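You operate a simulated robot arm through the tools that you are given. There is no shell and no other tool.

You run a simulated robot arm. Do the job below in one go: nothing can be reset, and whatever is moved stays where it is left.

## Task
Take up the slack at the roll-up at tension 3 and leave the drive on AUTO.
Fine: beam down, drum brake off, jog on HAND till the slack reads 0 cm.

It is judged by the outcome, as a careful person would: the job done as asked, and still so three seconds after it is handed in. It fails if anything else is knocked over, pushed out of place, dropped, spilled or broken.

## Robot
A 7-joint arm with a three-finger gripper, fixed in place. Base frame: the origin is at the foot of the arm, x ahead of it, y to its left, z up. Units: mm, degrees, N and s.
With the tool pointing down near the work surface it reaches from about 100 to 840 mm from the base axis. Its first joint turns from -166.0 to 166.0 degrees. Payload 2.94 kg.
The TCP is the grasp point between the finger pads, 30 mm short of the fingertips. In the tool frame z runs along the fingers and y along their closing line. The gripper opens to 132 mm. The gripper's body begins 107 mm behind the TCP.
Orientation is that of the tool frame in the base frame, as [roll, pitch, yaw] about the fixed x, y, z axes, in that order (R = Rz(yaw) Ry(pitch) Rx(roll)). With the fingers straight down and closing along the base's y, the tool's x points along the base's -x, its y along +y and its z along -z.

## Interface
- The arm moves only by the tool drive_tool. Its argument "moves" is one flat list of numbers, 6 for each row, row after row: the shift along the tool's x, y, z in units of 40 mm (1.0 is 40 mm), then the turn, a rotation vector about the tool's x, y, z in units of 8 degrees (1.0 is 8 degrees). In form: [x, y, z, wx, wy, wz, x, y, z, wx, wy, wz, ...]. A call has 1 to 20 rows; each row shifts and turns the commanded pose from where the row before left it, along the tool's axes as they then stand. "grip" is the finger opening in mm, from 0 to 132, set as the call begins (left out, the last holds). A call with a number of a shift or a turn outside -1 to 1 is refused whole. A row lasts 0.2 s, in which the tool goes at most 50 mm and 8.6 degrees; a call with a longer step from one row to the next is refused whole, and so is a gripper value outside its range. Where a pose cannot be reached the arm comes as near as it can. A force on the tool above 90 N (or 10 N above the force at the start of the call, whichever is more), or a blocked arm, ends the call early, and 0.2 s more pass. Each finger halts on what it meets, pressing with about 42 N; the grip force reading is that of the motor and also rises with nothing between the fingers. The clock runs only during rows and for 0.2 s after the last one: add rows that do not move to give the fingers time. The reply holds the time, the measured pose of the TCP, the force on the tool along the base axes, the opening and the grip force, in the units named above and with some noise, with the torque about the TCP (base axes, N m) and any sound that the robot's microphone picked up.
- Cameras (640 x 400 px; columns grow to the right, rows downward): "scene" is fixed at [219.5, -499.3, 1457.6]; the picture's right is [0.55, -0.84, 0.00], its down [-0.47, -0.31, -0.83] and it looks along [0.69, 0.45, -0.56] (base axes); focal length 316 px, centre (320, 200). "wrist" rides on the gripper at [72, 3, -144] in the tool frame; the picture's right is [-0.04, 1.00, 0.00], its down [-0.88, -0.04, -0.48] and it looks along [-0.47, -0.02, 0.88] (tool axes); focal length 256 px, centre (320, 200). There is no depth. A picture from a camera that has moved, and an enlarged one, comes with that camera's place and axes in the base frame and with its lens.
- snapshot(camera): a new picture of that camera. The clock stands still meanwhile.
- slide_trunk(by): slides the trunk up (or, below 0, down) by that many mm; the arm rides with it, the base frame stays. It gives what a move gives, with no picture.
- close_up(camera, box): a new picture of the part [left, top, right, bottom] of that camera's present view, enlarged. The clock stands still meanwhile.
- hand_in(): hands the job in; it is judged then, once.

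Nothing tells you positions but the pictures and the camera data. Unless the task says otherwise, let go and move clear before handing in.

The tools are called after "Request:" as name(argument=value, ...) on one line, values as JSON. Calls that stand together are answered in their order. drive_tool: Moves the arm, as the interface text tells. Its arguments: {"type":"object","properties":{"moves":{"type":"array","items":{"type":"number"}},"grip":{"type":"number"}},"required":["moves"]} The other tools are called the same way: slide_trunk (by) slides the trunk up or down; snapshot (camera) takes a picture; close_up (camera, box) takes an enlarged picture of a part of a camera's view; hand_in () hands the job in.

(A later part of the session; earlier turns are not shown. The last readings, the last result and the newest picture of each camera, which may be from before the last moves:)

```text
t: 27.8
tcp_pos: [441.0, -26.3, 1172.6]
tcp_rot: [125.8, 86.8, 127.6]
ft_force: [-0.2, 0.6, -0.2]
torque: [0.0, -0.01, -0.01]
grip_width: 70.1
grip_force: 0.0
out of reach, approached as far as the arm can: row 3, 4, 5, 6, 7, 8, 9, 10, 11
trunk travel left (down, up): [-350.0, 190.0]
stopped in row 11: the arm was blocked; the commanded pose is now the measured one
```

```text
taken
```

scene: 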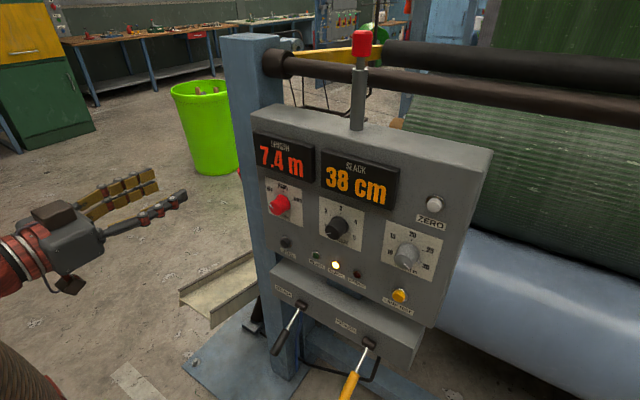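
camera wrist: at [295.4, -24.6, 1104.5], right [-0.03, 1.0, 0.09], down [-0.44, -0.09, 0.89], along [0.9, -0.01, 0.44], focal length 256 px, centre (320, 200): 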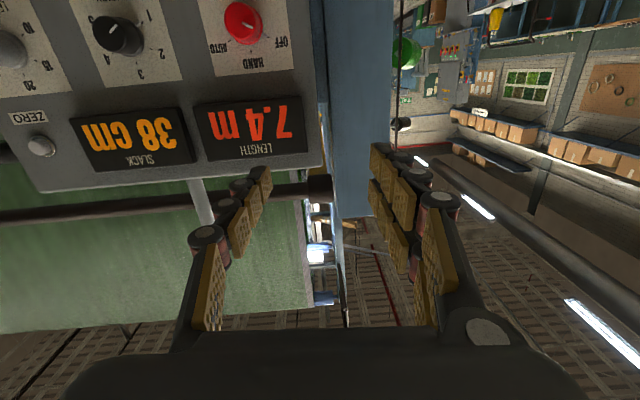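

The arm could not hold that pose so close in, but it stands level in front of the panel, which suits the knobs. I look at the TENSION and DRIVE knobs from here.

Request:
close_up(camera="wrist", box=[0, 0, 320, 190])

Request:
close_up(camera="wrist", box=[60, 0, 180, 90])

Request:
close_up(camera="wrist", box=[190, 0, 310, 90])

Request:
close_up(camera="scene", box=[260, 170, 380, 260])

```text
2.00 times, centred on (160, 95) of wrist
camera zoom: at [295.4, -24.6, 1104.5], right [-0.03, 1.0, 0.09], down [-0.44, -0.09, 0.89], along [0.9, -0.01, 0.44], focal length 512 px, centre (640, 410)
```

zoom: 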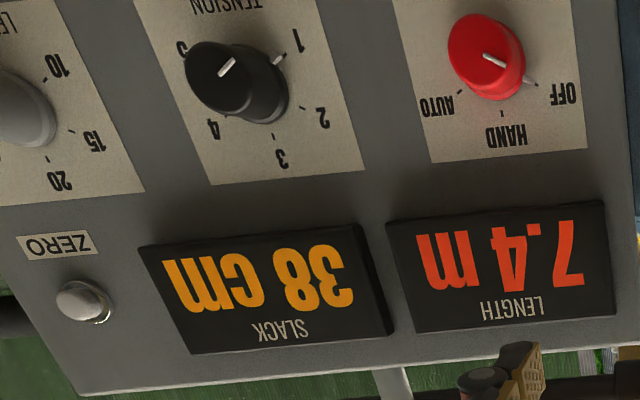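

```text
4.44 times, centred on (120, 45) of wrist
camera zoom: at [295.4, -24.6, 1104.5], right [-0.03, 1.0, 0.09], down [-0.44, -0.09, 0.89], along [0.9, -0.01, 0.44], focal length 1138 px, centre (1209, 889)
```

zoom: 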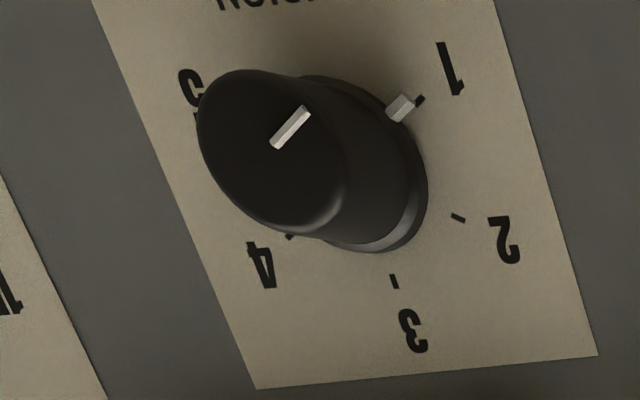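

```text
4.44 times, centred on (250, 45) of wrist
camera zoom: at [295.4, -24.6, 1104.5], right [-0.03, 1.0, 0.09], down [-0.44, -0.09, 0.89], along [0.9, -0.01, 0.44], focal length 1138 px, centre (631, 889)
```

zoom: 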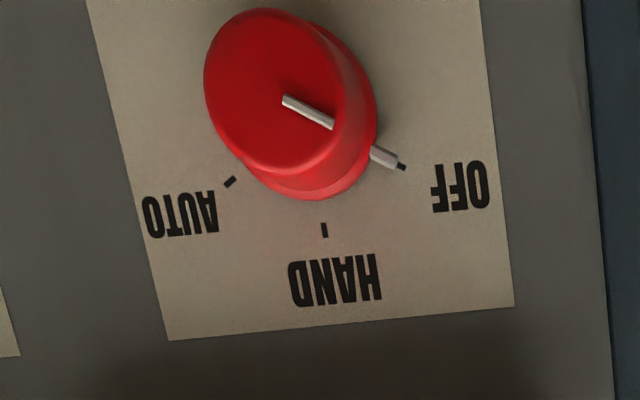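

```text
4.44 times, centred on (320, 215) of scene
camera zoom: at [219.5, -499.3, 1457.6], right [0.55, -0.84, 0.0], down [-0.47, -0.31, -0.83], along [0.69, 0.45, -0.56], focal length 1404 px, centre (320, 133)
```

zoom: 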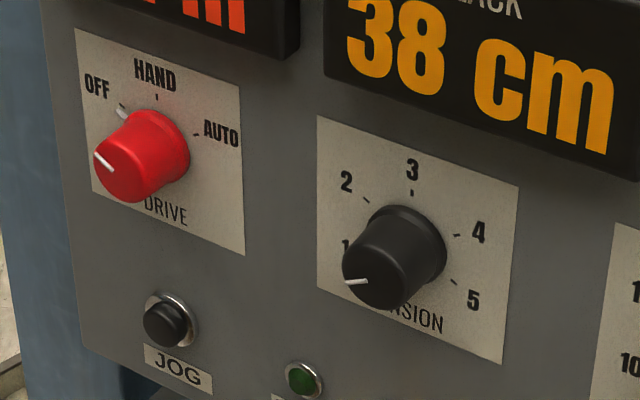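

The marks sit 60° apart on both dials: TENSION stands at 1, with 3 at the top, and DRIVE stands at OFF. I line up on the TENSION knob at about (y -250.7, z 1042.5), with the fingers turned back 60° for one clean 120° clockwise turn.

Request:
drive_tool(moves=[0, 0, 0, 0.23, -0.24, -0.32, 0.5417, -0.936, 0.35, 0, 0, 0, 0.5417, -0.936, 0.35, 0, 0, 0, 0.5417, -0.936, 0.35, 0, 0, 0, 0.5417, -0.936, 0.35, 0, 0, 0, 0.5417, -0.936, 0.35, 0, 0, 0, 0.5417, -0.936, 0.35, 0, 0, 0, 0, 0, 0, 0, 0, -1, 0, 0, 0, 0, 0, -1, 0, 0, 0, 0, 0, -1, 0, 0, 0, 0, 0, -1, 0, 0, 0, 0, 0, -1, 0, 0, 0, 0, 0, -1, 0, 0, 0, 0, 0, -1, 0, 0, 0, 0, 0, -0.5])

Request:
snapshot(camera="wrist")

Request:
snapshot(camera="scene")

```text
t: 31.0
tcp_pos: [597.1, -528.5, 1351.8]
tcp_rot: [-91.1, 30.7, -90.3]
ft_force: [0.0, -0.3, -0.1]
torque: [0.03, -0.06, 0.05]
grip_width: 69.8
grip_force: 0.1
out of reach, approached as far as the arm can: row 1, 3, 8, 9, 10, 11, 12, 13, 14, 15
trunk travel left (down, up): [-350.0, 190.0]
```

```text
taken
camera wrist: at [452.4, -588.6, 1314.5], right [-0.02, 0.55, -0.84], down [-0.47, 0.73, 0.49], along [0.88, 0.4, 0.25], focal length 256 px, centre (320, 200)
```

wrist: 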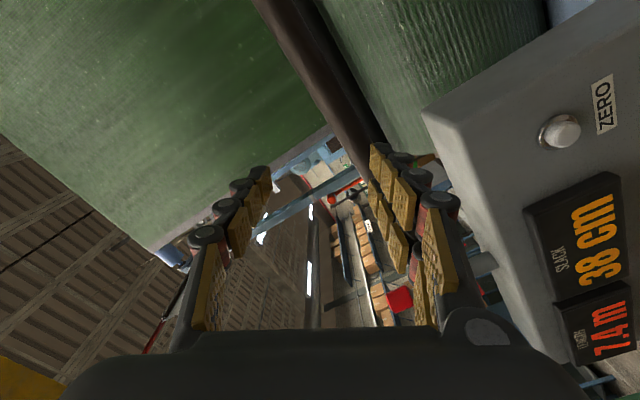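

```text
taken
```

scene: 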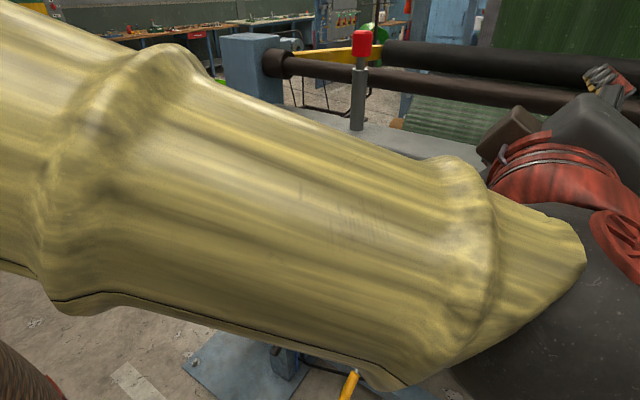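

The solver left the arm well off the target (measured 597,-528,1352), since level poses close in at this height exceed its joint range. Lowering the trunk should help. First I send a null row to see how the commanded pose stands.

Request:
drive_tool(moves=[0, 0, -0.5, 0, 0, 0])

```text
t: 31.4
tcp_pos: [579.1, -533.9, 1359.1]
tcp_rot: [-90.5, 30.3, -90.2]
ft_force: [0.4, -0.2, 0.1]
torque: [0.0, 0.04, -0.01]
grip_width: 70.0
grip_force: 0.2
out of reach, approached as far as the arm can: row 1
trunk travel left (down, up): [-350.0, 190.0]
```

Request:
drive_tool(moves=[0, 0, 0, 0, 0, 0.9375, 0, 0, 0, 0, 0, 0.9375, 0, 0, 0, 0, 0, 0.9375, 0, 0, 0, 0, 0, 0.9375])

Request:
snapshot(camera="scene")

```text
t: 32.4
tcp_pos: [580.9, -534.7, 1360.0]
tcp_rot: [-90.6, 60.2, -90.5]
ft_force: [0.5, 1.0, -0.2]
torque: [-0.04, 0.0, 0.03]
grip_width: 70.1
grip_force: 0.1
trunk travel left (down, up): [-350.0, 190.0]
```

```text
taken
```

scene: 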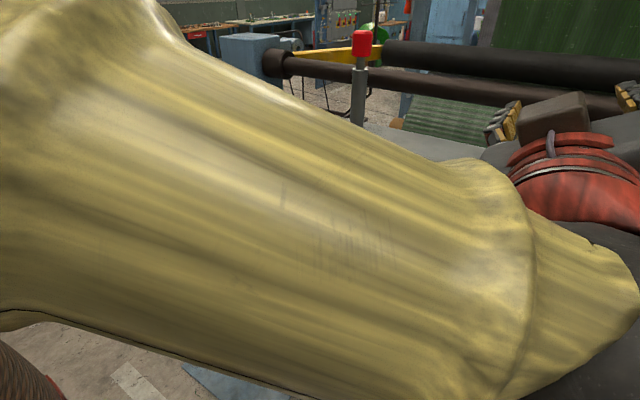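

Request:
drive_tool(moves=[0, 0, 0, 0, 0, 0.9375, 0, 0, 0, 0, 0, 0.9375, 0, 0, 0, 0, 0, 0.9375, 0, 0, 0, 0, 0, 0.9375, 0, 0, 0, 0, 1, 0, 0, 0, 0, 0, 1, 0, 0, 0, 0, 0, 1, 0, 0, 0, 0, 0, 1, 0, 0, 0, 0, 0, 1, 0, 0, 0, 0, 0, 1, 0])

Request:
snapshot(camera="scene")

Request:
snapshot(camera="wrist")

```text
t: 34.6
tcp_pos: [579.8, -534.7, 1358.3]
tcp_rot: [180.0, 41.6, 179.8]
ft_force: [-0.8, 0.6, 0.5]
torque: [0.0, 0.01, -0.03]
grip_width: 69.8
grip_force: 0.0
trunk travel left (down, up): [-350.0, 190.0]
```

```text
taken
```

scene: 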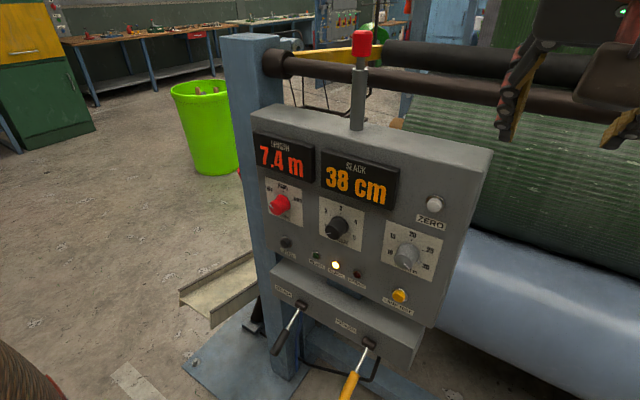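

```text
taken
camera wrist: at [430.5, -531.1, 1418.7], right [0.04, 1.0, 0.03], down [0.34, -0.04, 0.94], along [0.94, -0.02, -0.34], focal length 256 px, centre (320, 200)
```

wrist: 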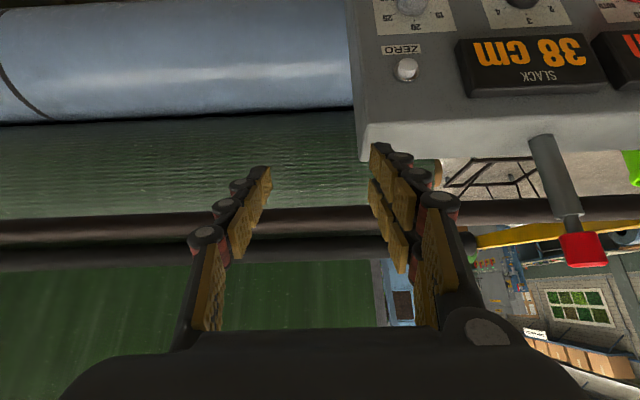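

Now I move back to the middle, clear of the panel, and lower the trunk so that level reaches become easy.

Request:
drive_tool(moves=[0.3425, 0.9625, -0.1, 0, 0, 0, 0.3425, 0.9625, -0.1, 0, 0, 0, 0.3425, 0.9625, -0.1, 0, 0, 0, 0.3425, 0.9625, -0.1, 0, 0, 0, 0.3425, 0.9625, -0.1, 0, 0, 0, 0.3425, 0.9625, -0.1, 0, 0, 0, 0.3425, 0.9625, -0.1, 0, 0, 0, 0.3425, 0.9625, -0.1, 0, 0, 0, 0.3425, 0.9625, -0.1, 0, 0, 0, 0.3425, 0.9625, -0.1, 0, 0, 0])

Request:
slide_trunk(by=-250)

Request:
snapshot(camera="scene")

```text
t: 36.8
tcp_pos: [451.3, -146.3, 1300.2]
tcp_rot: [180.0, 41.8, 179.8]
ft_force: [-0.2, 0.5, 0.1]
torque: [-0.02, -0.01, -0.03]
grip_width: 69.9
grip_force: 0.0
trunk travel left (down, up): [-350.0, 190.0]
```

```text
t: 39.4
tcp_pos: [452.6, -147.1, 1049.7]
tcp_rot: [180.0, 41.8, 179.8]
ft_force: [0.2, 0.0, -0.5]
torque: [-0.03, -0.01, 0.03]
grip_width: 69.9
grip_force: 0.1
trunk travel left (down, up): [-100.0, 440.0]
```

```text
taken
```

scene: 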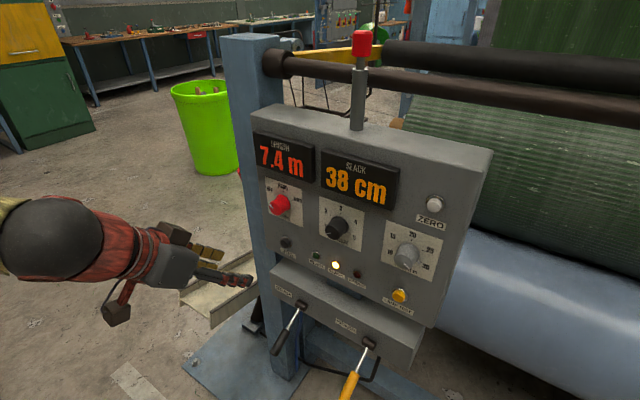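

Request:
drive_tool(moves=[-0.75, 0, 0.66, 0, 0, 0, -0.75, 0, 0.66, 0, 0, 0, 0, 0, 0, 0, -1, 0, 0, 0, 0, 0, -1, 0, 0, 0, 0, 0, -1, 0, 0, 0, 0, 0, -1, 0, 0, 0, 0, 0, -1, 0, 0, 0, 0, 0, -1, 0])

Request:
snapshot(camera="wrist")

```text
t: 41.2
tcp_pos: [532.4, -148.4, 1051.9]
tcp_rot: [157.3, 90.0, 157.2]
ft_force: [-0.3, 0.9, 0.6]
torque: [0.03, 0.02, -0.01]
grip_width: 69.5
grip_force: 0.2
trunk travel left (down, up): [-100.0, 440.0]
```

```text
taken
camera wrist: at [388.7, -144.7, 978.9], right [0.0, 1.0, 0.04], down [-0.47, -0.04, 0.88], along [0.88, -0.02, 0.47], focal length 256 px, centre (320, 200)
```

wrist: 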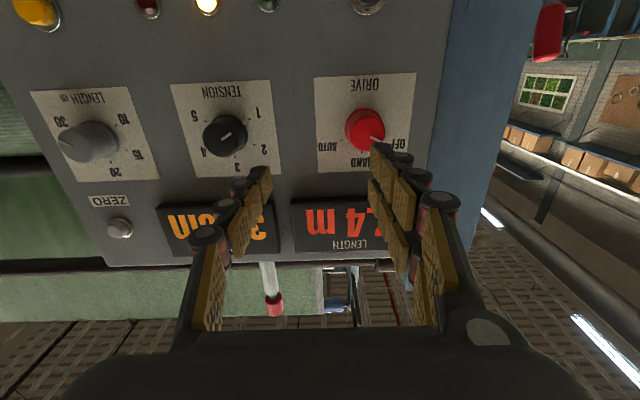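

Request:
close_up(camera="wrist", box=[160, 70, 290, 180])

Request:
close_up(camera="wrist", box=[310, 0, 440, 180])

```text
3.64 times, centred on (225, 125) of wrist
camera zoom: at [388.7, -144.7, 978.9], right [0.0, 1.0, 0.04], down [-0.47, -0.04, 0.88], along [0.88, -0.02, 0.47], focal length 931 px, centre (666, 473)
```

zoom: 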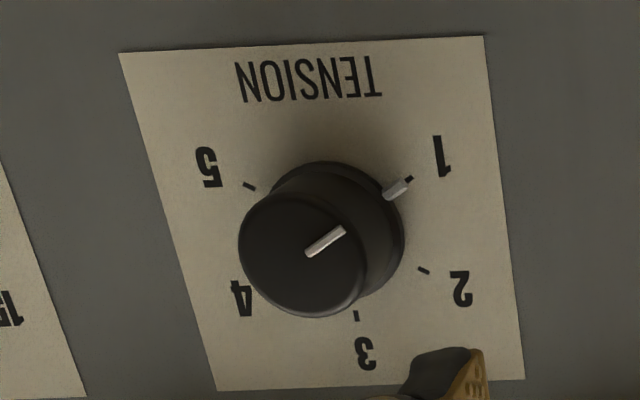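

```text
2.22 times, centred on (375, 90) of wrist
camera zoom: at [388.7, -144.7, 978.9], right [0.0, 1.0, 0.04], down [-0.47, -0.04, 0.88], along [0.88, -0.02, 0.47], focal length 569 px, centre (198, 444)
```

zoom: 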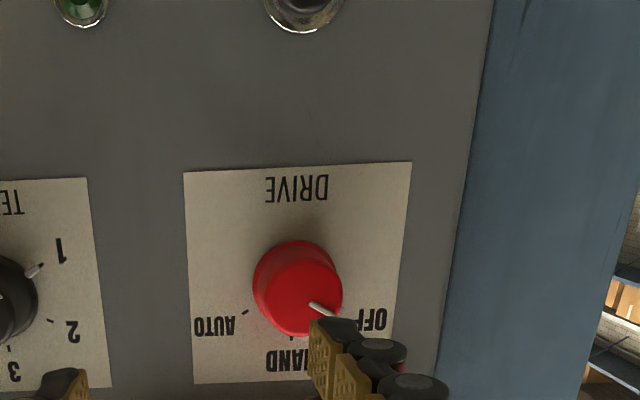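

Request:
drive_tool(moves=[0.083, -0.85, 0.48, 0, 0, 0, 0.083, -0.85, 0.48, 0, 0, 0, 0.083, -0.85, 0.48, 0, 0, 0, 0, 0, 0, 0, 0, -1, 0, 0, 0, 0, 0, -1, 0, 0, 0, 0, 0, -1, 0, 0, 0, 0, 0, -1, 0, 0, 0, 0, 0, -1, 0, 0, 0, 0, 0, -1, 0, 0, 0, 0, 0, -1, 0, 0, 0, 0, 0, -0.5])

Request:
snapshot(camera="wrist")

Request:
snapshot(camera="scene")

```text
t: 43.6
tcp_pos: [567.9, -292.5, 1200.3]
tcp_rot: [-92.1, 31.3, -89.8]
ft_force: [-0.1, 0.2, -0.2]
torque: [0.01, 0.03, 0.0]
grip_width: 70.2
grip_force: 0.2
out of reach, approached as far as the arm can: row 7, 8, 9, 10, 11
trunk travel left (down, up): [-100.0, 440.0]
```

```text
taken
camera wrist: at [423.4, -354.8, 1165.1], right [-0.04, 0.56, -0.83], down [-0.48, 0.72, 0.5], along [0.88, 0.42, 0.24], focal length 256 px, centre (320, 200)
```

wrist: 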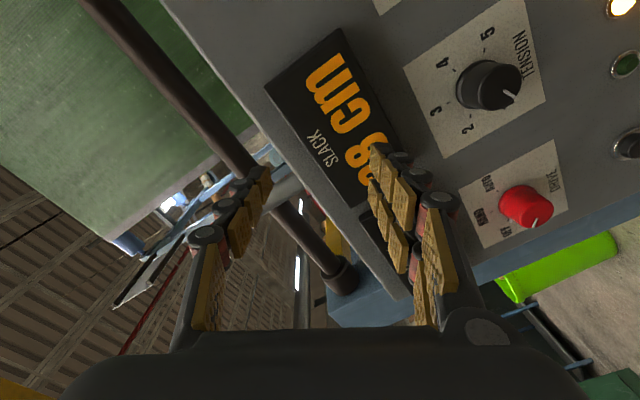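

```text
taken
```

scene: 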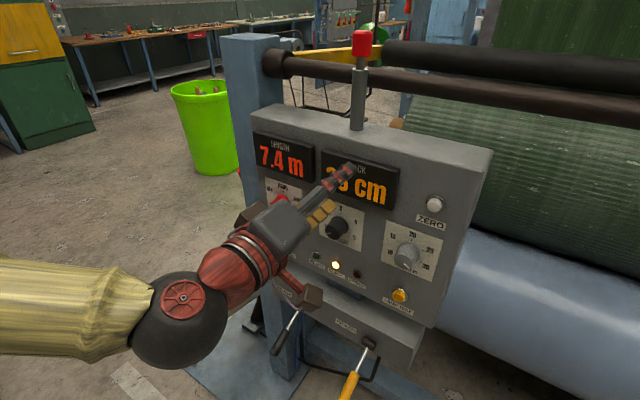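

Turning back that way meets a wrist limit, so I return to level and check instead how far the tool turns the other way.

Request:
drive_tool(moves=[0, 0, 0, 0, 0, 0.98, 0, 0, 0, 0, 0, 0.98, 0, 0, 0, 0, 0, 0.98, 0, 0, 0, 0, 0, 0.98, 0, 0, 0, 0, 0, 0.98, 0, 0, 0, 0, 0, 0.98, 0, 0, 0, 0, 0, 0.9, 0, 0, 0, 0, 0, 0.73, 0.987, 0.2625, 0.137, 0, 0, 0, 0.987, 0.2625, 0.137, 0, 0, 0, 0.987, 0.2625, 0.137, 0, 0, 0, 0.987, 0.2625, 0.137, 0, 0, 0])

Request:
drive_tool(moves=[0, 0, 0, 0, 0, 1, 0, 0, 0, 0, 0, 1, 0, 0, 0, 0, 0, 1, 0, 0, 0, 0, 0, 1, 0, 0, 0, 0, 0, 1, 0, 0, 0, 0, 0, 1, 0, 0, 0, 0, 0, 1, 0, 0, 0, 0, 0, 1, 0, 0, 0, 0, 0, 1, 0, 0, 0, 0, 0, 1, 0, 0, 0, 0, 0, 1, 0, 0, 0, 0, 0, 1, 0, 0, 0, 0, 0, 1, 0, 0, 0, 0, 0, 1, 0, 0, 0, 0, 0, 1])

Request:
snapshot(camera="wrist")

```text
t: 46.2
tcp_pos: [580.6, -255.6, 1049.6]
tcp_rot: [155.5, 89.9, 155.3]
ft_force: [-0.7, 0.4, 0.4]
torque: [0.03, 0.06, -0.05]
grip_width: 70.0
grip_force: 0.1
trunk travel left (down, up): [-100.0, 440.0]
```

```text
t: 49.4
tcp_pos: [580.7, -257.3, 1051.5]
tcp_rot: [90.2, -30.4, 89.7]
ft_force: [0.4, -0.6, -0.8]
torque: [-0.02, 0.02, 0.02]
grip_width: 69.9
grip_force: 0.2
trunk travel left (down, up): [-100.0, 440.0]
```

```text
taken
camera wrist: at [437.4, -196.9, 1090.8], right [0.0, -0.54, 0.84], down [-0.48, -0.74, -0.47], along [0.88, -0.4, -0.26], focal length 256 px, centre (320, 200)
```

wrist: 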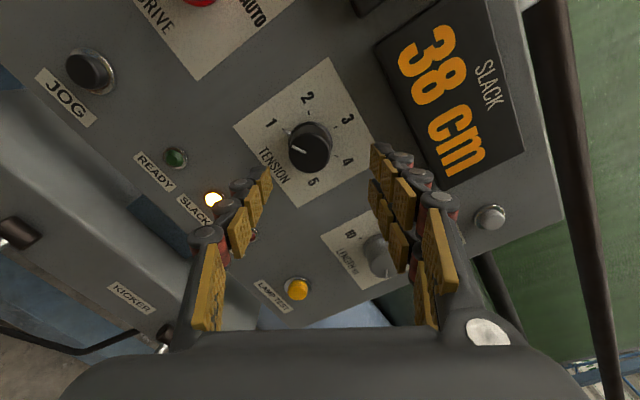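

A +120° turn is reachable. I turn back, line up on the knob and move in.

Request:
drive_tool(moves=[0, 0, 0, 0, 0, -1, 0, 0, 0, 0, 0, -1, 0, 0, 0, 0, 0, -1, 0, 0, 0, 0, 0, -1, 0, 0, 0, 0, 0, -1, 0, 0, 0, 0, 0, -1, 0, 0, 0, 0, 0, -1, 0, 0, 0, 0, 0, -1, 0, 0, 0, 0, 0, -1, 0, 0, 0, 0, 0, -1, 0, 0, 0, 0, 0, -1, 0, 0, 0, 0, 0, -1, 0, 0, 0, 0, 0, -1, 0, 0, 0, 0, 0, -1, 0, 0, 0, 0, 0, -1, 0.2, 0.155, 0, 0, 0, 0])

Request:
drive_tool(moves=[0, 0, 0.4, 0, 0, 0])

Request:
close_up(camera="wrist", box=[220, 40, 420, 180])

```text
t: 52.8
tcp_pos: [580.8, -252.3, 1043.9]
tcp_rot: [166.5, 89.8, 166.4]
ft_force: [-0.2, 0.0, 0.3]
torque: [0.02, 0.05, -0.01]
grip_width: 70.0
grip_force: 0.0
trunk travel left (down, up): [-100.0, 440.0]
```

```text
t: 53.2
tcp_pos: [596.1, -250.6, 1044.0]
tcp_rot: [150.2, 89.7, 150.0]
ft_force: [0.0, 0.3, 0.2]
torque: [0.0, 0.0, -0.01]
grip_width: 69.7
grip_force: 0.0
trunk travel left (down, up): [-100.0, 440.0]
```

```text
2.86 times, centred on (320, 110) of wrist
camera zoom: at [451.9, -247.9, 972.5], right [0.0, 1.0, 0.05], down [-0.47, -0.04, 0.88], along [0.88, -0.02, 0.47], focal length 731 px, centre (320, 457)
```

zoom: 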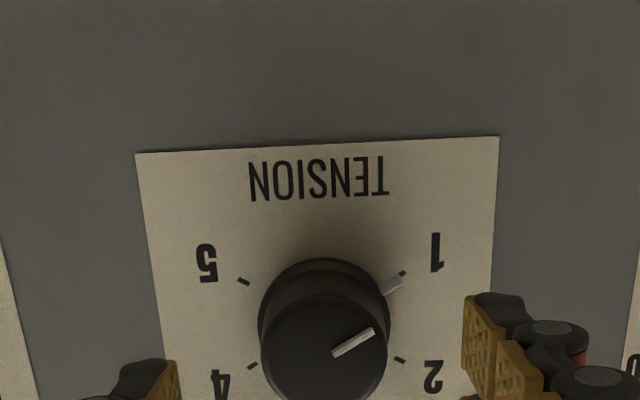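

Request:
drive_tool(moves=[0.04, 0, 0.61, 0, 0, 0, 0, 0, 0.61, 0, 0, 0])

Request:
drive_tool(moves=[0, 0, 0, 0, 0, 0, 0, 0, 0, 0, 0, 0, 0, 0, 0, 0, 0, 0], grip=20)

Request:
close_up(camera="scene", box=[240, 160, 420, 280])

Request:
snapshot(camera="wrist")

```text
t: 53.8
tcp_pos: [646.4, -252.3, 1041.5]
tcp_rot: [151.1, 89.7, 151.1]
ft_force: [0.3, -0.3, -0.2]
torque: [0.0, -0.01, 0.04]
grip_width: 70.0
grip_force: 0.2
trunk travel left (down, up): [-100.0, 440.0]
```

```text
t: 54.6
tcp_pos: [646.1, -250.9, 1041.6]
tcp_rot: [162.5, 89.8, 162.4]
ft_force: [-0.9, 10.0, 0.4]
torque: [0.02, -0.23, 0.44]
grip_width: 37.1
grip_force: 20.5
trunk travel left (down, up): [-100.0, 440.0]
```

```text
3.33 times, centred on (330, 220) of scene
camera zoom: at [219.5, -499.3, 1457.6], right [0.55, -0.84, 0.0], down [-0.47, -0.31, -0.83], along [0.69, 0.45, -0.56], focal length 1053 px, centre (287, 133)
```

zoom: 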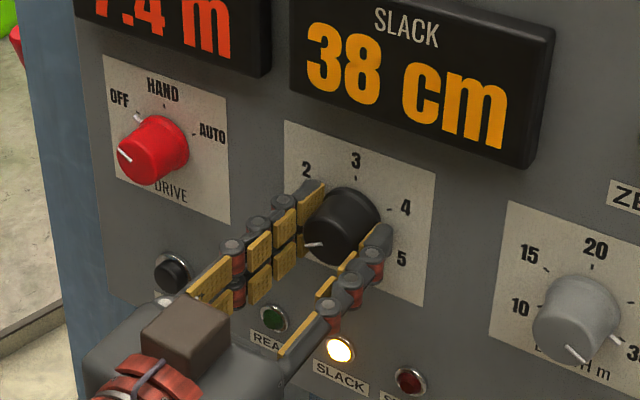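

```text
taken
camera wrist: at [501.7, -247.6, 970.1], right [0.0, 1.0, 0.04], down [-0.47, -0.04, 0.88], along [0.88, -0.02, 0.47], focal length 256 px, centre (320, 200)
```

wrist: 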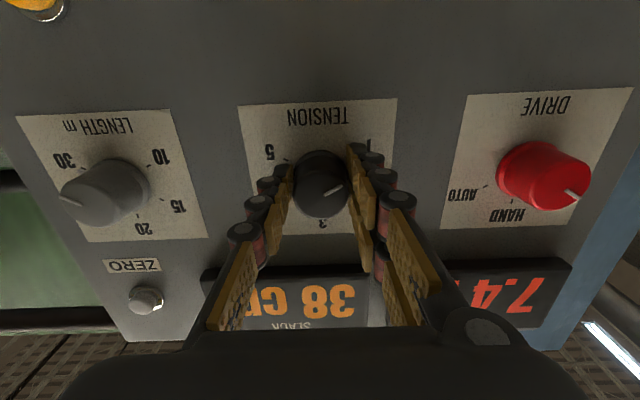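

The knob is held. I turn it clockwise, in two halves with a look between them.

Request:
drive_tool(moves=[0, 0, 0, 0, 0, 0, 0, 0, 0, 0, 0, 1, 0, 0, 0, 0, 0, 1, 0, 0, 0, 0, 0, 1, 0, 0, 0, 0, 0, 1, 0, 0, 0, 0, 0, 1, 0, 0, 0, 0, 0, 1, 0, 0, 0, 0, 0, 1, 0, 0, 0, 0, 0, 0.5])

Request:
close_up(camera="scene", box=[240, 160, 420, 280])

Request:
close_up(camera="wrist", box=[220, 80, 420, 260])

```text
t: 56.6
tcp_pos: [644.5, -248.6, 1044.4]
tcp_rot: [90.1, 30.0, 89.9]
ft_force: [11.8, 25.2, 16.2]
torque: [-0.06, -0.19, 1.0]
grip_width: 36.5
grip_force: 44.8
trunk travel left (down, up): [-100.0, 440.0]
```

```text
3.33 times, centred on (330, 220) of scene
camera zoom: at [219.5, -499.3, 1457.6], right [0.55, -0.84, 0.0], down [-0.47, -0.31, -0.83], along [0.69, 0.45, -0.56], focal length 1053 px, centre (287, 133)
```

zoom: 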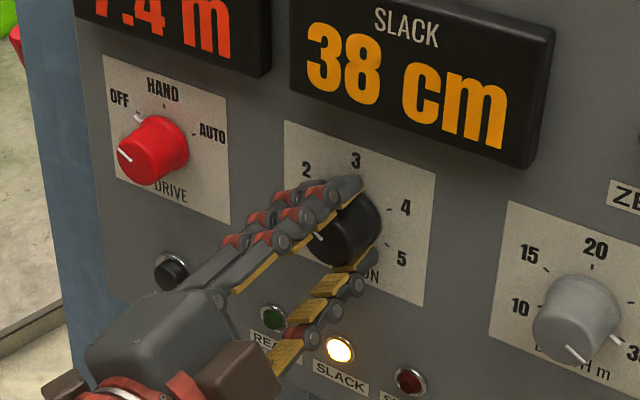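

```text
2.22 times, centred on (320, 170) of wrist
camera zoom: at [502.0, -186.1, 1011.1], right [0.0, 0.46, 0.89], down [-0.48, -0.78, 0.41], along [0.88, -0.42, 0.22], focal length 569 px, centre (320, 267)
```

zoom: 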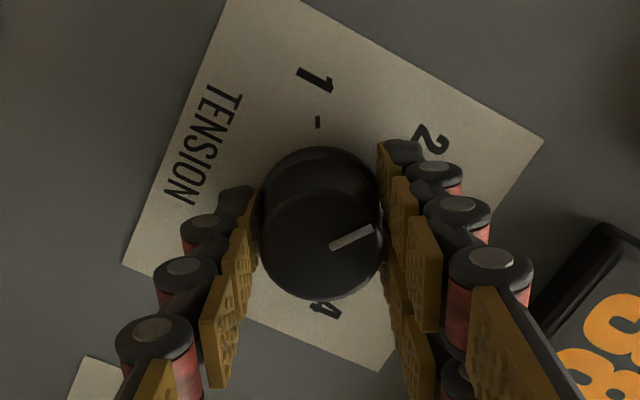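

Request:
drive_tool(moves=[0, 0.06, 0, 0, 0, 0, 0, 0, 0, 0, 0, 1, 0, 0, 0, 0, 0, 1, 0, 0, 0, 0, 0, 1, 0, 0, 0, 0, 0, 1, 0, 0, 0, 0, 0, 1, 0, 0, 0, 0, 0, 1, 0, 0, 0, 0, 0, 1, 0, 0, 0, 0, 0, 0.6])

Request:
close_up(camera="scene", box=[240, 160, 420, 280])

Request:
close_up(camera="wrist", box=[220, 80, 420, 260])

```text
t: 58.6
tcp_pos: [646.2, -250.0, 1045.2]
tcp_rot: [90.1, -30.9, 89.7]
ft_force: [17.9, 6.8, 22.7]
torque: [-0.06, -0.67, 0.51]
grip_width: 36.6
grip_force: 45.1
trunk travel left (down, up): [-100.0, 440.0]
```

```text
3.33 times, centred on (330, 220) of scene
camera zoom: at [219.5, -499.3, 1457.6], right [0.55, -0.84, 0.0], down [-0.47, -0.31, -0.83], along [0.69, 0.45, -0.56], focal length 1053 px, centre (287, 133)
```

zoom: 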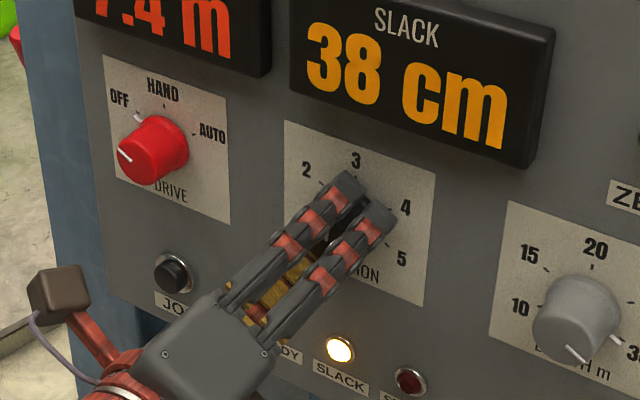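

```text
2.22 times, centred on (320, 170) of wrist
camera zoom: at [501.9, -189.5, 1085.0], right [0.0, -0.55, 0.83], down [-0.48, -0.73, -0.48], along [0.88, -0.4, -0.26], focal length 569 px, centre (320, 267)
```

zoom: 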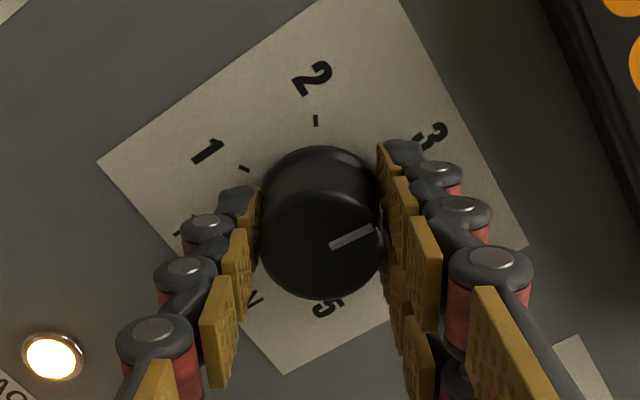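

Request:
drive_tool(moves=[0, 0, 0, 0, 0, 0, 0, 0, 0, 0, 0, 0, 0, 0, 0, 0, 0, 0, 0, 0, -0.8, 0, 0, 0, 0, 0, -0.8, 0, 0, 0], grip=70)

Request:
close_up(camera="wrist", box=[220, 60, 420, 240])

Request:
close_up(camera="scene", box=[240, 160, 420, 280])

```text
t: 59.8
tcp_pos: [580.8, -247.9, 1044.2]
tcp_rot: [90.3, -30.9, 89.7]
ft_force: [0.2, -1.1, 0.4]
torque: [0.05, 0.01, 0.02]
grip_width: 70.0
grip_force: 0.1
trunk travel left (down, up): [-100.0, 440.0]
```

```text
2.22 times, centred on (320, 150) of wrist
camera zoom: at [438.2, -188.3, 1084.5], right [0.0, -0.55, 0.83], down [-0.48, -0.73, -0.48], along [0.88, -0.4, -0.27], focal length 569 px, centre (320, 311)
```

zoom: 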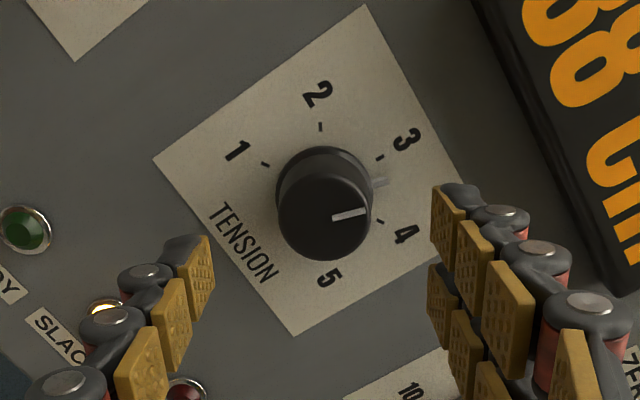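

```text
3.33 times, centred on (330, 220) of scene
camera zoom: at [219.5, -499.3, 1457.6], right [0.55, -0.84, 0.0], down [-0.47, -0.31, -0.83], along [0.69, 0.45, -0.56], focal length 1053 px, centre (287, 133)
```

zoom: 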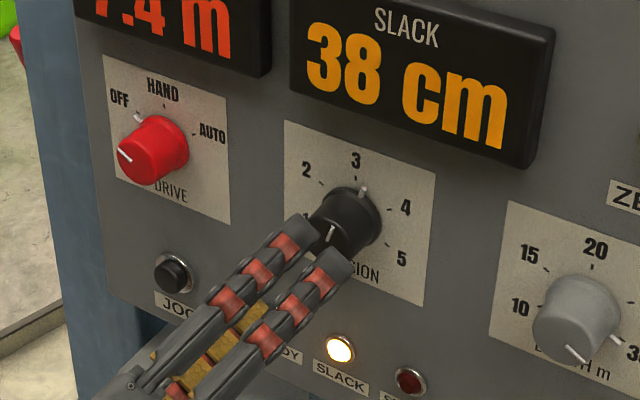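

The pointer came to rest about 20° past 3, dragged on release. I take hold again, turn it back by that much, relieve the side force and let go.

Request:
drive_tool(moves=[0, 0, 0.8, 0, 0, 0, 0, 0, 0.8, 0, 0, 0])

Request:
drive_tool(moves=[0, 0, 0, 0, 0, 0, 0, 0, 0, 0, 0, 0, 0, 0, 0, 0, 0, 0, 0, 0, 0, 0, 0, 0], grip=25)

Request:
close_up(camera="wrist", box=[220, 60, 420, 240])

```text
t: 60.4
tcp_pos: [644.6, -251.8, 1040.9]
tcp_rot: [90.3, -31.0, 89.7]
ft_force: [0.0, 0.9, 0.6]
torque: [0.01, 0.01, -0.01]
grip_width: 69.9
grip_force: 0.1
trunk travel left (down, up): [-100.0, 440.0]
```

```text
t: 61.4
tcp_pos: [646.1, -252.0, 1045.3]
tcp_rot: [90.1, -31.0, 89.8]
ft_force: [2.7, -5.1, 10.6]
torque: [0.03, -0.1, -0.41]
grip_width: 36.9
grip_force: 31.5
trunk travel left (down, up): [-100.0, 440.0]
```

```text
2.22 times, centred on (320, 150) of wrist
camera zoom: at [501.5, -191.5, 1083.7], right [0.0, -0.55, 0.84], down [-0.48, -0.73, -0.48], along [0.88, -0.4, -0.26], focal length 569 px, centre (320, 311)
```

zoom: 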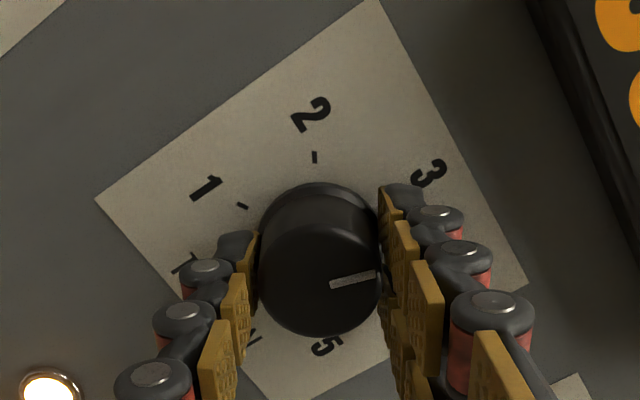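

Request:
drive_tool(moves=[0, 0.04, 0, 0, 0, 0, 0, 0, 0, 0, 0, -0.9, 0, 0, 0, 0, 0, -0.9, 0, 0, 0, 0, 0, -0.75])

Request:
drive_tool(moves=[0, 0, 0, 0, 0, 0])

Request:
close_up(camera="scene", box=[240, 160, 420, 280])

```text
t: 62.4
tcp_pos: [644.7, -251.2, 1044.1]
tcp_rot: [90.2, -10.4, 89.8]
ft_force: [1.0, -7.6, 9.3]
torque: [0.05, -0.45, -0.18]
grip_width: 36.7
grip_force: 45.6
trunk travel left (down, up): [-100.0, 440.0]
```

```text
t: 62.8
tcp_pos: [644.2, -252.4, 1045.1]
tcp_rot: [90.3, -10.5, 89.9]
ft_force: [0.7, -8.0, 8.6]
torque: [0.05, -0.21, -0.49]
grip_width: 36.9
grip_force: 44.8
trunk travel left (down, up): [-100.0, 440.0]
```

```text
3.33 times, centred on (330, 220) of scene
camera zoom: at [219.5, -499.3, 1457.6], right [0.55, -0.84, 0.0], down [-0.47, -0.31, -0.83], along [0.69, 0.45, -0.56], focal length 1053 px, centre (287, 133)
```

zoom: 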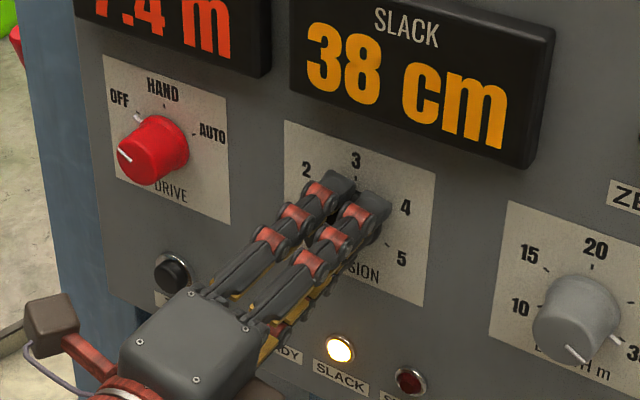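

Request:
drive_tool(moves=[-0.02, 0.029, 0, 0, 0, 0, 0, 0, 0, 0, 0, 0])

Request:
drive_tool(moves=[0, 0, 0, 0, 0, 0, 0, 0, 0, 0, 0, 0, 0, 0, 0, 0, 0, 0, 0, 0, 0, 0, 0, 0, 0, 0, -0.8, 0, 0, 0, 0, 0, -0.8, 0, 0, 0], grip=70)

Request:
close_up(camera="wrist", box=[220, 60, 420, 240])

Request:
close_up(camera="scene", box=[240, 160, 420, 280])

```text
t: 63.4
tcp_pos: [644.0, -252.0, 1045.4]
tcp_rot: [90.2, -10.5, 89.8]
ft_force: [2.1, -4.7, 4.7]
torque: [0.05, -0.13, -0.34]
grip_width: 36.8
grip_force: 45.0
trunk travel left (down, up): [-100.0, 440.0]
```

```text
t: 64.8
tcp_pos: [582.6, -251.1, 1046.1]
tcp_rot: [90.1, -10.5, 89.9]
ft_force: [0.4, 0.5, -0.7]
torque: [-0.02, 0.03, 0.01]
grip_width: 69.9
grip_force: 0.0
trunk travel left (down, up): [-100.0, 440.0]
```

```text
2.22 times, centred on (320, 150) of wrist
camera zoom: at [438.2, -180.7, 1064.2], right [0.0, -0.22, 0.97], down [-0.48, -0.86, -0.2], along [0.88, -0.47, -0.11], focal length 569 px, centre (320, 311)
```

zoom: 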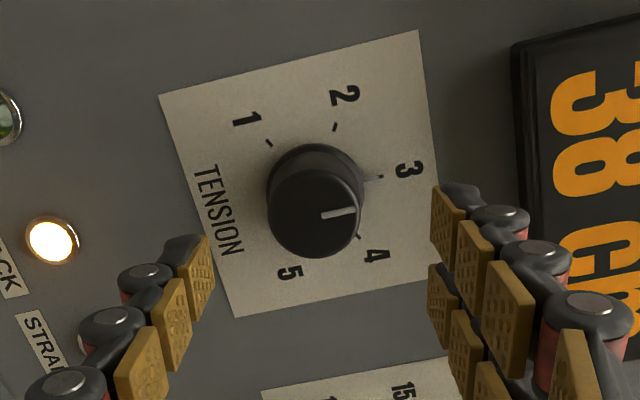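

```text
3.33 times, centred on (330, 220) of scene
camera zoom: at [219.5, -499.3, 1457.6], right [0.55, -0.84, 0.0], down [-0.47, -0.31, -0.83], along [0.69, 0.45, -0.56], focal length 1053 px, centre (287, 133)
```

zoom: 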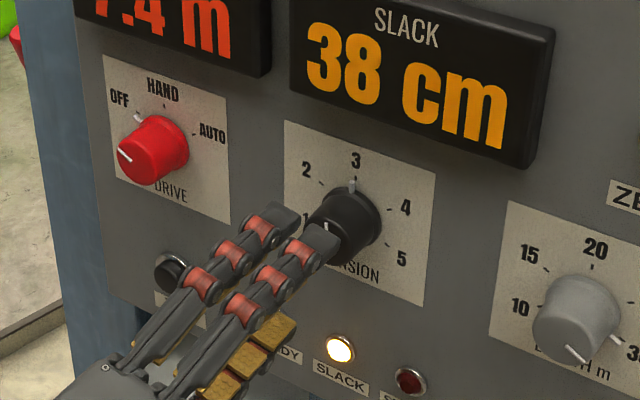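

TENSION now points at 3. Next I go round to the brake lever, with the tool level and upright again.

Request:
drive_tool(moves=[0, 0, -1, 0, 0, -0.966, 0, 0, 0, 0, 0, -0.966, 0, 0, 0, 0, 0, -0.966, 0, 0, 0, 0, 0, -0.966, 0, 0, 0, 0, 0, -0.966, 0, 0, 0, 0, 0, -0.966, 0, 0, 0, 0, 0, -0.966, 0, 0, 0, 0, 0, -0.966, 0, 0, 0, 0, 0, -0.966, 0, 0, 0, 0, 0, -0.966, 0, 0, 0, 0, 0, -0.966, 0, 0, 0, 0, 0, -0.966, 0, 0, 0, 0, 0, -0.966])

Request:
drive_tool(moves=[0, 1, 0, 0, 0, 0, 0, 1, 0, 0, 0, 0, 0, 1, 0, 0, 0, 0, 0, 1, 0, 0, 0, 0, 0, 1, 0, 0, 0, 0, 0, 1, 0, 0, 0, 0, 0, 1, 0, 0, 0, 0, 0, 1, 0, 0, 0, 0, 0, 1, 0, 0, 0, 0, 0, 1, 0, 0, 0, 0, 0, 0.75, 0, 0, 0, 0])

Request:
snapshot(camera="wrist")

Request:
close_up(camera="scene", box=[240, 160, 420, 280])

```text
t: 67.6
tcp_pos: [540.5, -252.0, 1047.7]
tcp_rot: [-160.5, 89.8, -160.6]
ft_force: [-0.3, 0.6, -0.1]
torque: [-0.02, 0.0, 0.03]
grip_width: 70.1
grip_force: 0.1
trunk travel left (down, up): [-100.0, 440.0]
```

```text
t: 70.0
tcp_pos: [515.5, -36.0, 1059.3]
tcp_rot: [170.3, 89.7, 170.4]
ft_force: [-0.1, 0.5, -1.0]
torque: [-0.01, 0.0, -0.01]
grip_width: 69.9
grip_force: 0.2
out of reach, approached as far as the arm can: row 6, 7, 8, 9, 10, 11
trunk travel left (down, up): [-100.0, 440.0]
```

```text
taken
camera wrist: at [370.9, -32.8, 987.9], right [0.0, 1.0, 0.04], down [-0.47, -0.04, 0.88], along [0.88, -0.02, 0.47], focal length 256 px, centre (320, 200)
```

wrist: 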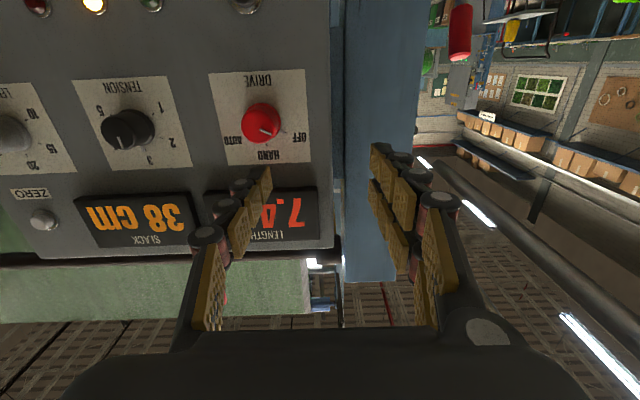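

```text
3.33 times, centred on (330, 220) of scene
camera zoom: at [219.5, -499.3, 1457.6], right [0.55, -0.84, 0.0], down [-0.47, -0.31, -0.83], along [0.69, 0.45, -0.56], focal length 1053 px, centre (287, 133)
```

zoom: 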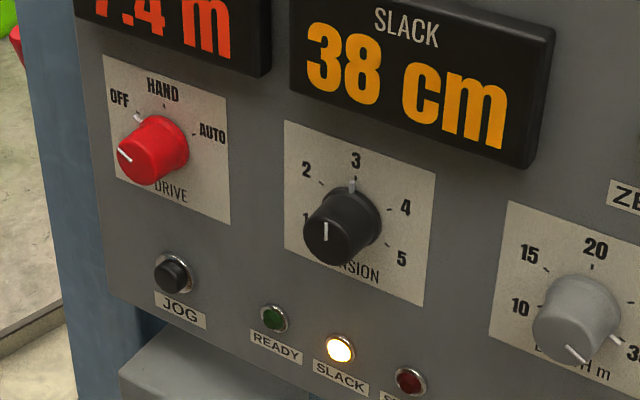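

The wrist limits this side with the camera below, so I roll the tool over by 180° (camera above) and then go left.

Request:
drive_tool(moves=[0, 0, 0, 0, 0, 1, 0, 0, 0, 0, 0, 1, 0, 0, 0, 0, 0, 1, 0, 0, 0, 0, 0, 1, 0, 0, 0, 0, 0, 1, 0, 0, 0, 0, 0, 1, 0, 0, 0, 0, 0, 1, 0, 0, 0, 0, 0, 1, 0, 0, 0, 0, 0, 1, 0, 0, 0, 0, 0, 1, 0, 0, 0, 0, 0, 1, 0, 0, 0, 0, 0, 1, 0, 0, 0, 0, 0, 1, 0, 0, 0, 0, 0, 1, 0, 0, 0, 0, 0, 1, 0, 0, 0, 0, 0, 1, 0, 0, 0, 0, 0, 1, 0, 0, 0, 0, 0, 1, 0, 0, 0, 0, 0, 1, 0, 0, 0, 0, 0, 1])

Request:
drive_tool(moves=[0, 0, 0, 0, 0, 1, 0, 0, 0, 0, 0, 1, 0, 0, 0, 0, 0, 0.5, 0, -1, 0, 0, 0, 0, 0, -1, 0, 0, 0, 0, 0, -1, 0, 0, 0, 0, 0, -1, 0, 0, 0, 0, 0, -1, 0, 0, 0, 0, 0, -0.35, 0, 0, 0, 0])

Request:
snapshot(camera="wrist")

Request:
snapshot(camera="scene")

```text
t: 74.2
tcp_pos: [515.7, -36.7, 1058.8]
tcp_rot: [91.0, -70.2, 89.2]
ft_force: [0.1, 0.6, -0.4]
torque: [0.01, 0.01, 0.0]
grip_width: 69.8
grip_force: 0.0
trunk travel left (down, up): [-100.0, 440.0]
```

```text
t: 76.2
tcp_pos: [515.2, -35.7, 1059.4]
tcp_rot: [-171.5, -89.7, -8.4]
ft_force: [0.4, 0.8, 0.2]
torque: [0.0, 0.03, -0.01]
grip_width: 70.2
grip_force: 0.0
out of reach, approached as far as the arm can: row 4, 5, 6, 7, 8, 9
trunk travel left (down, up): [-100.0, 440.0]
```

```text
taken
camera wrist: at [372.3, -39.0, 1133.1], right [0.0, -1.0, -0.04], down [-0.48, 0.04, -0.88], along [0.88, 0.02, -0.48], focal length 256 px, centre (320, 200)
```

wrist: 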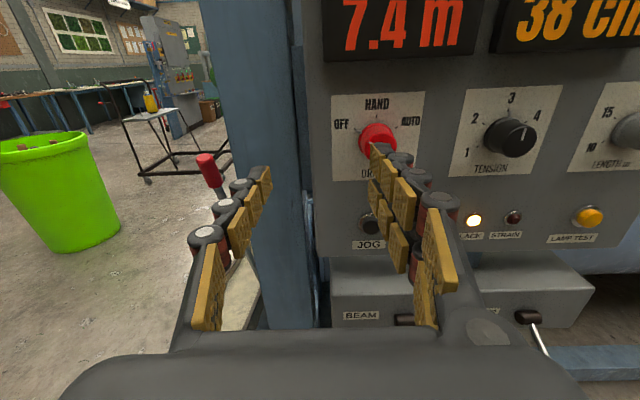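

```text
taken
```

scene: 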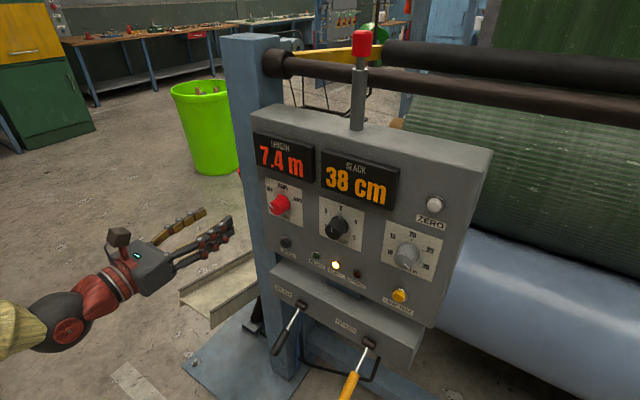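

Request:
drive_tool(moves=[0, 0, 0.9, 0, 0, 0, 0, 0, 0.9, 0, 0, 0, 0, -1, 0.1, 0, 0, 0, 0, -1, 0.1, 0, 0, 0, 0, -1, 0.1, 0, 0, 0, 0, -1, 0.2, 0, 0, 0, 0, -1, 0.2, 0, 0, 0, 0, -0.4, 0, 0, 0, 0])

Request:
snapshot(camera="wrist")

```text
t: 78.0
tcp_pos: [579.1, -30.7, 1103.1]
tcp_rot: [-175.7, -89.3, -2.8]
ft_force: [1.2, -0.1, -0.3]
torque: [-0.04, -0.03, 0.01]
grip_width: 69.8
grip_force: 0.1
out of reach, approached as far as the arm can: row 1, 2, 3, 4, 5, 6, 7, 8
trunk travel left (down, up): [-100.0, 440.0]
```

```text
taken
camera wrist: at [436.1, -37.1, 1177.3], right [0.02, -1.0, -0.04], down [-0.49, 0.03, -0.87], along [0.87, 0.04, -0.48], focal length 256 px, centre (320, 200)
```

wrist: 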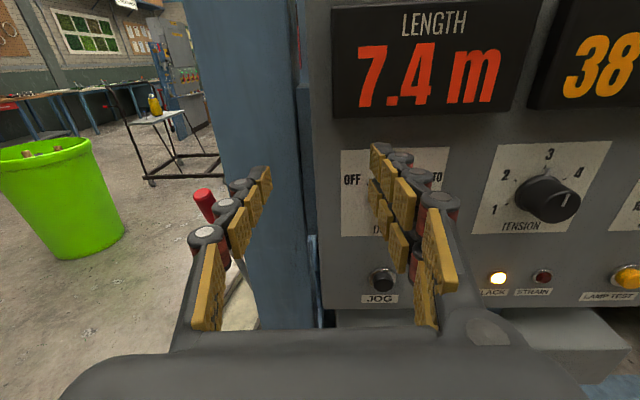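

The arm seems stuck near a joint limit in this posture. I pitch the tool partly down to free it, then move left.

Request:
drive_tool(moves=[0, 0, 0, 0, -1, 0, 0, 0, 0, 0, -1, 0, 0, 0, 0, 0, -1, 0, 0, 0, 0, 0, -1, 0, 0, 0, 0, 0, -1, 0])

Request:
drive_tool(moves=[0, -1, 0, 0, 0, 0, 0, -1, 0, 0, 0, 0, 0, -1, 0, 0, 0, 0])

Request:
snapshot(camera="scene")

```text
t: 79.2
tcp_pos: [577.6, -26.8, 1103.2]
tcp_rot: [-179.2, -54.2, -0.4]
ft_force: [-0.1, 0.0, -8.6]
torque: [0.08, -0.57, -0.02]
grip_width: 69.8
grip_force: 0.1
out of reach, approached as far as the arm can: row 5
trunk travel left (down, up): [-100.0, 440.0]
```

```text
t: 80.0
tcp_pos: [577.3, 92.4, 1108.9]
tcp_rot: [-179.2, -54.8, -0.2]
ft_force: [-0.3, 0.0, -0.1]
torque: [-0.01, -0.03, 0.05]
grip_width: 69.9
grip_force: 0.1
trunk travel left (down, up): [-100.0, 440.0]
```

```text
taken
```

scene: 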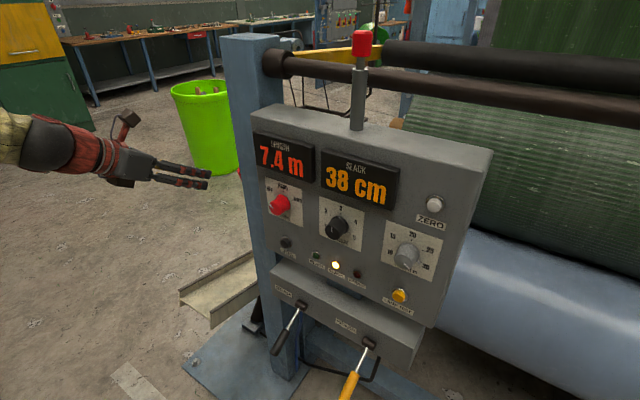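

Request:
drive_tool(moves=[0, -0.75, 0, 0, 0, 0, 0, -0.75, 0, 0, 0, 0, 0, -0.7, 0, 0, 0, 0])

Request:
snapshot(camera="wrist")

```text
t: 80.8
tcp_pos: [578.5, 180.3, 1112.5]
tcp_rot: [-179.2, -54.9, -0.3]
ft_force: [0.1, 0.2, 0.7]
torque: [0.04, -0.01, 0.03]
grip_width: 69.8
grip_force: 0.0
trunk travel left (down, up): [-100.0, 440.0]
```

```text
taken
camera wrist: at [501.9, 176.4, 1254.6], right [-0.02, -1.0, -0.04], down [-0.89, 0.04, -0.45], along [0.45, 0.03, -0.89], focal length 256 px, centre (320, 200)
```

wrist: 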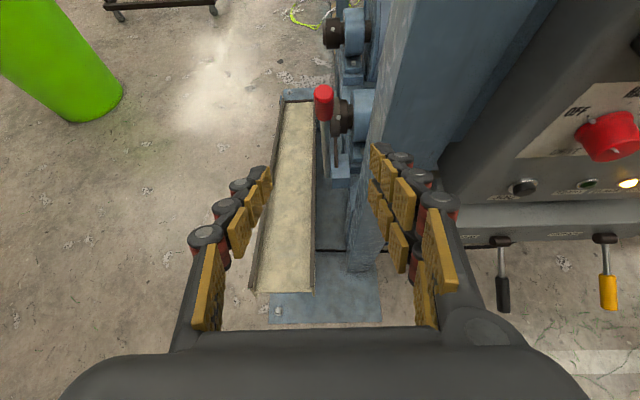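

Request:
close_up(camera="wrist", box=[270, 0, 400, 190])

```text
2.11 times, centred on (335, 95) of wrist
camera zoom: at [501.9, 176.4, 1254.6], right [-0.02, -1.0, -0.04], down [-0.89, 0.04, -0.45], along [0.45, 0.03, -0.89], focal length 539 px, centre (288, 421)
```

zoom: 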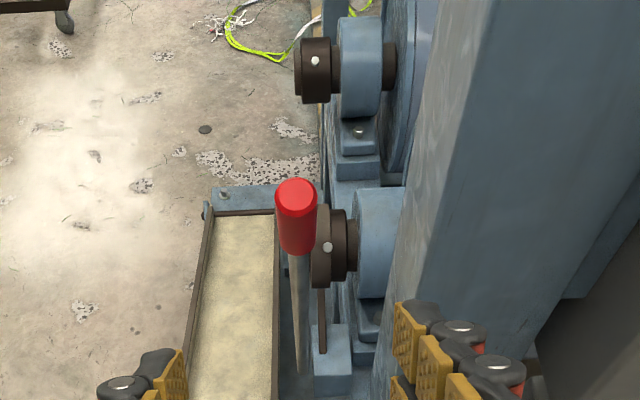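

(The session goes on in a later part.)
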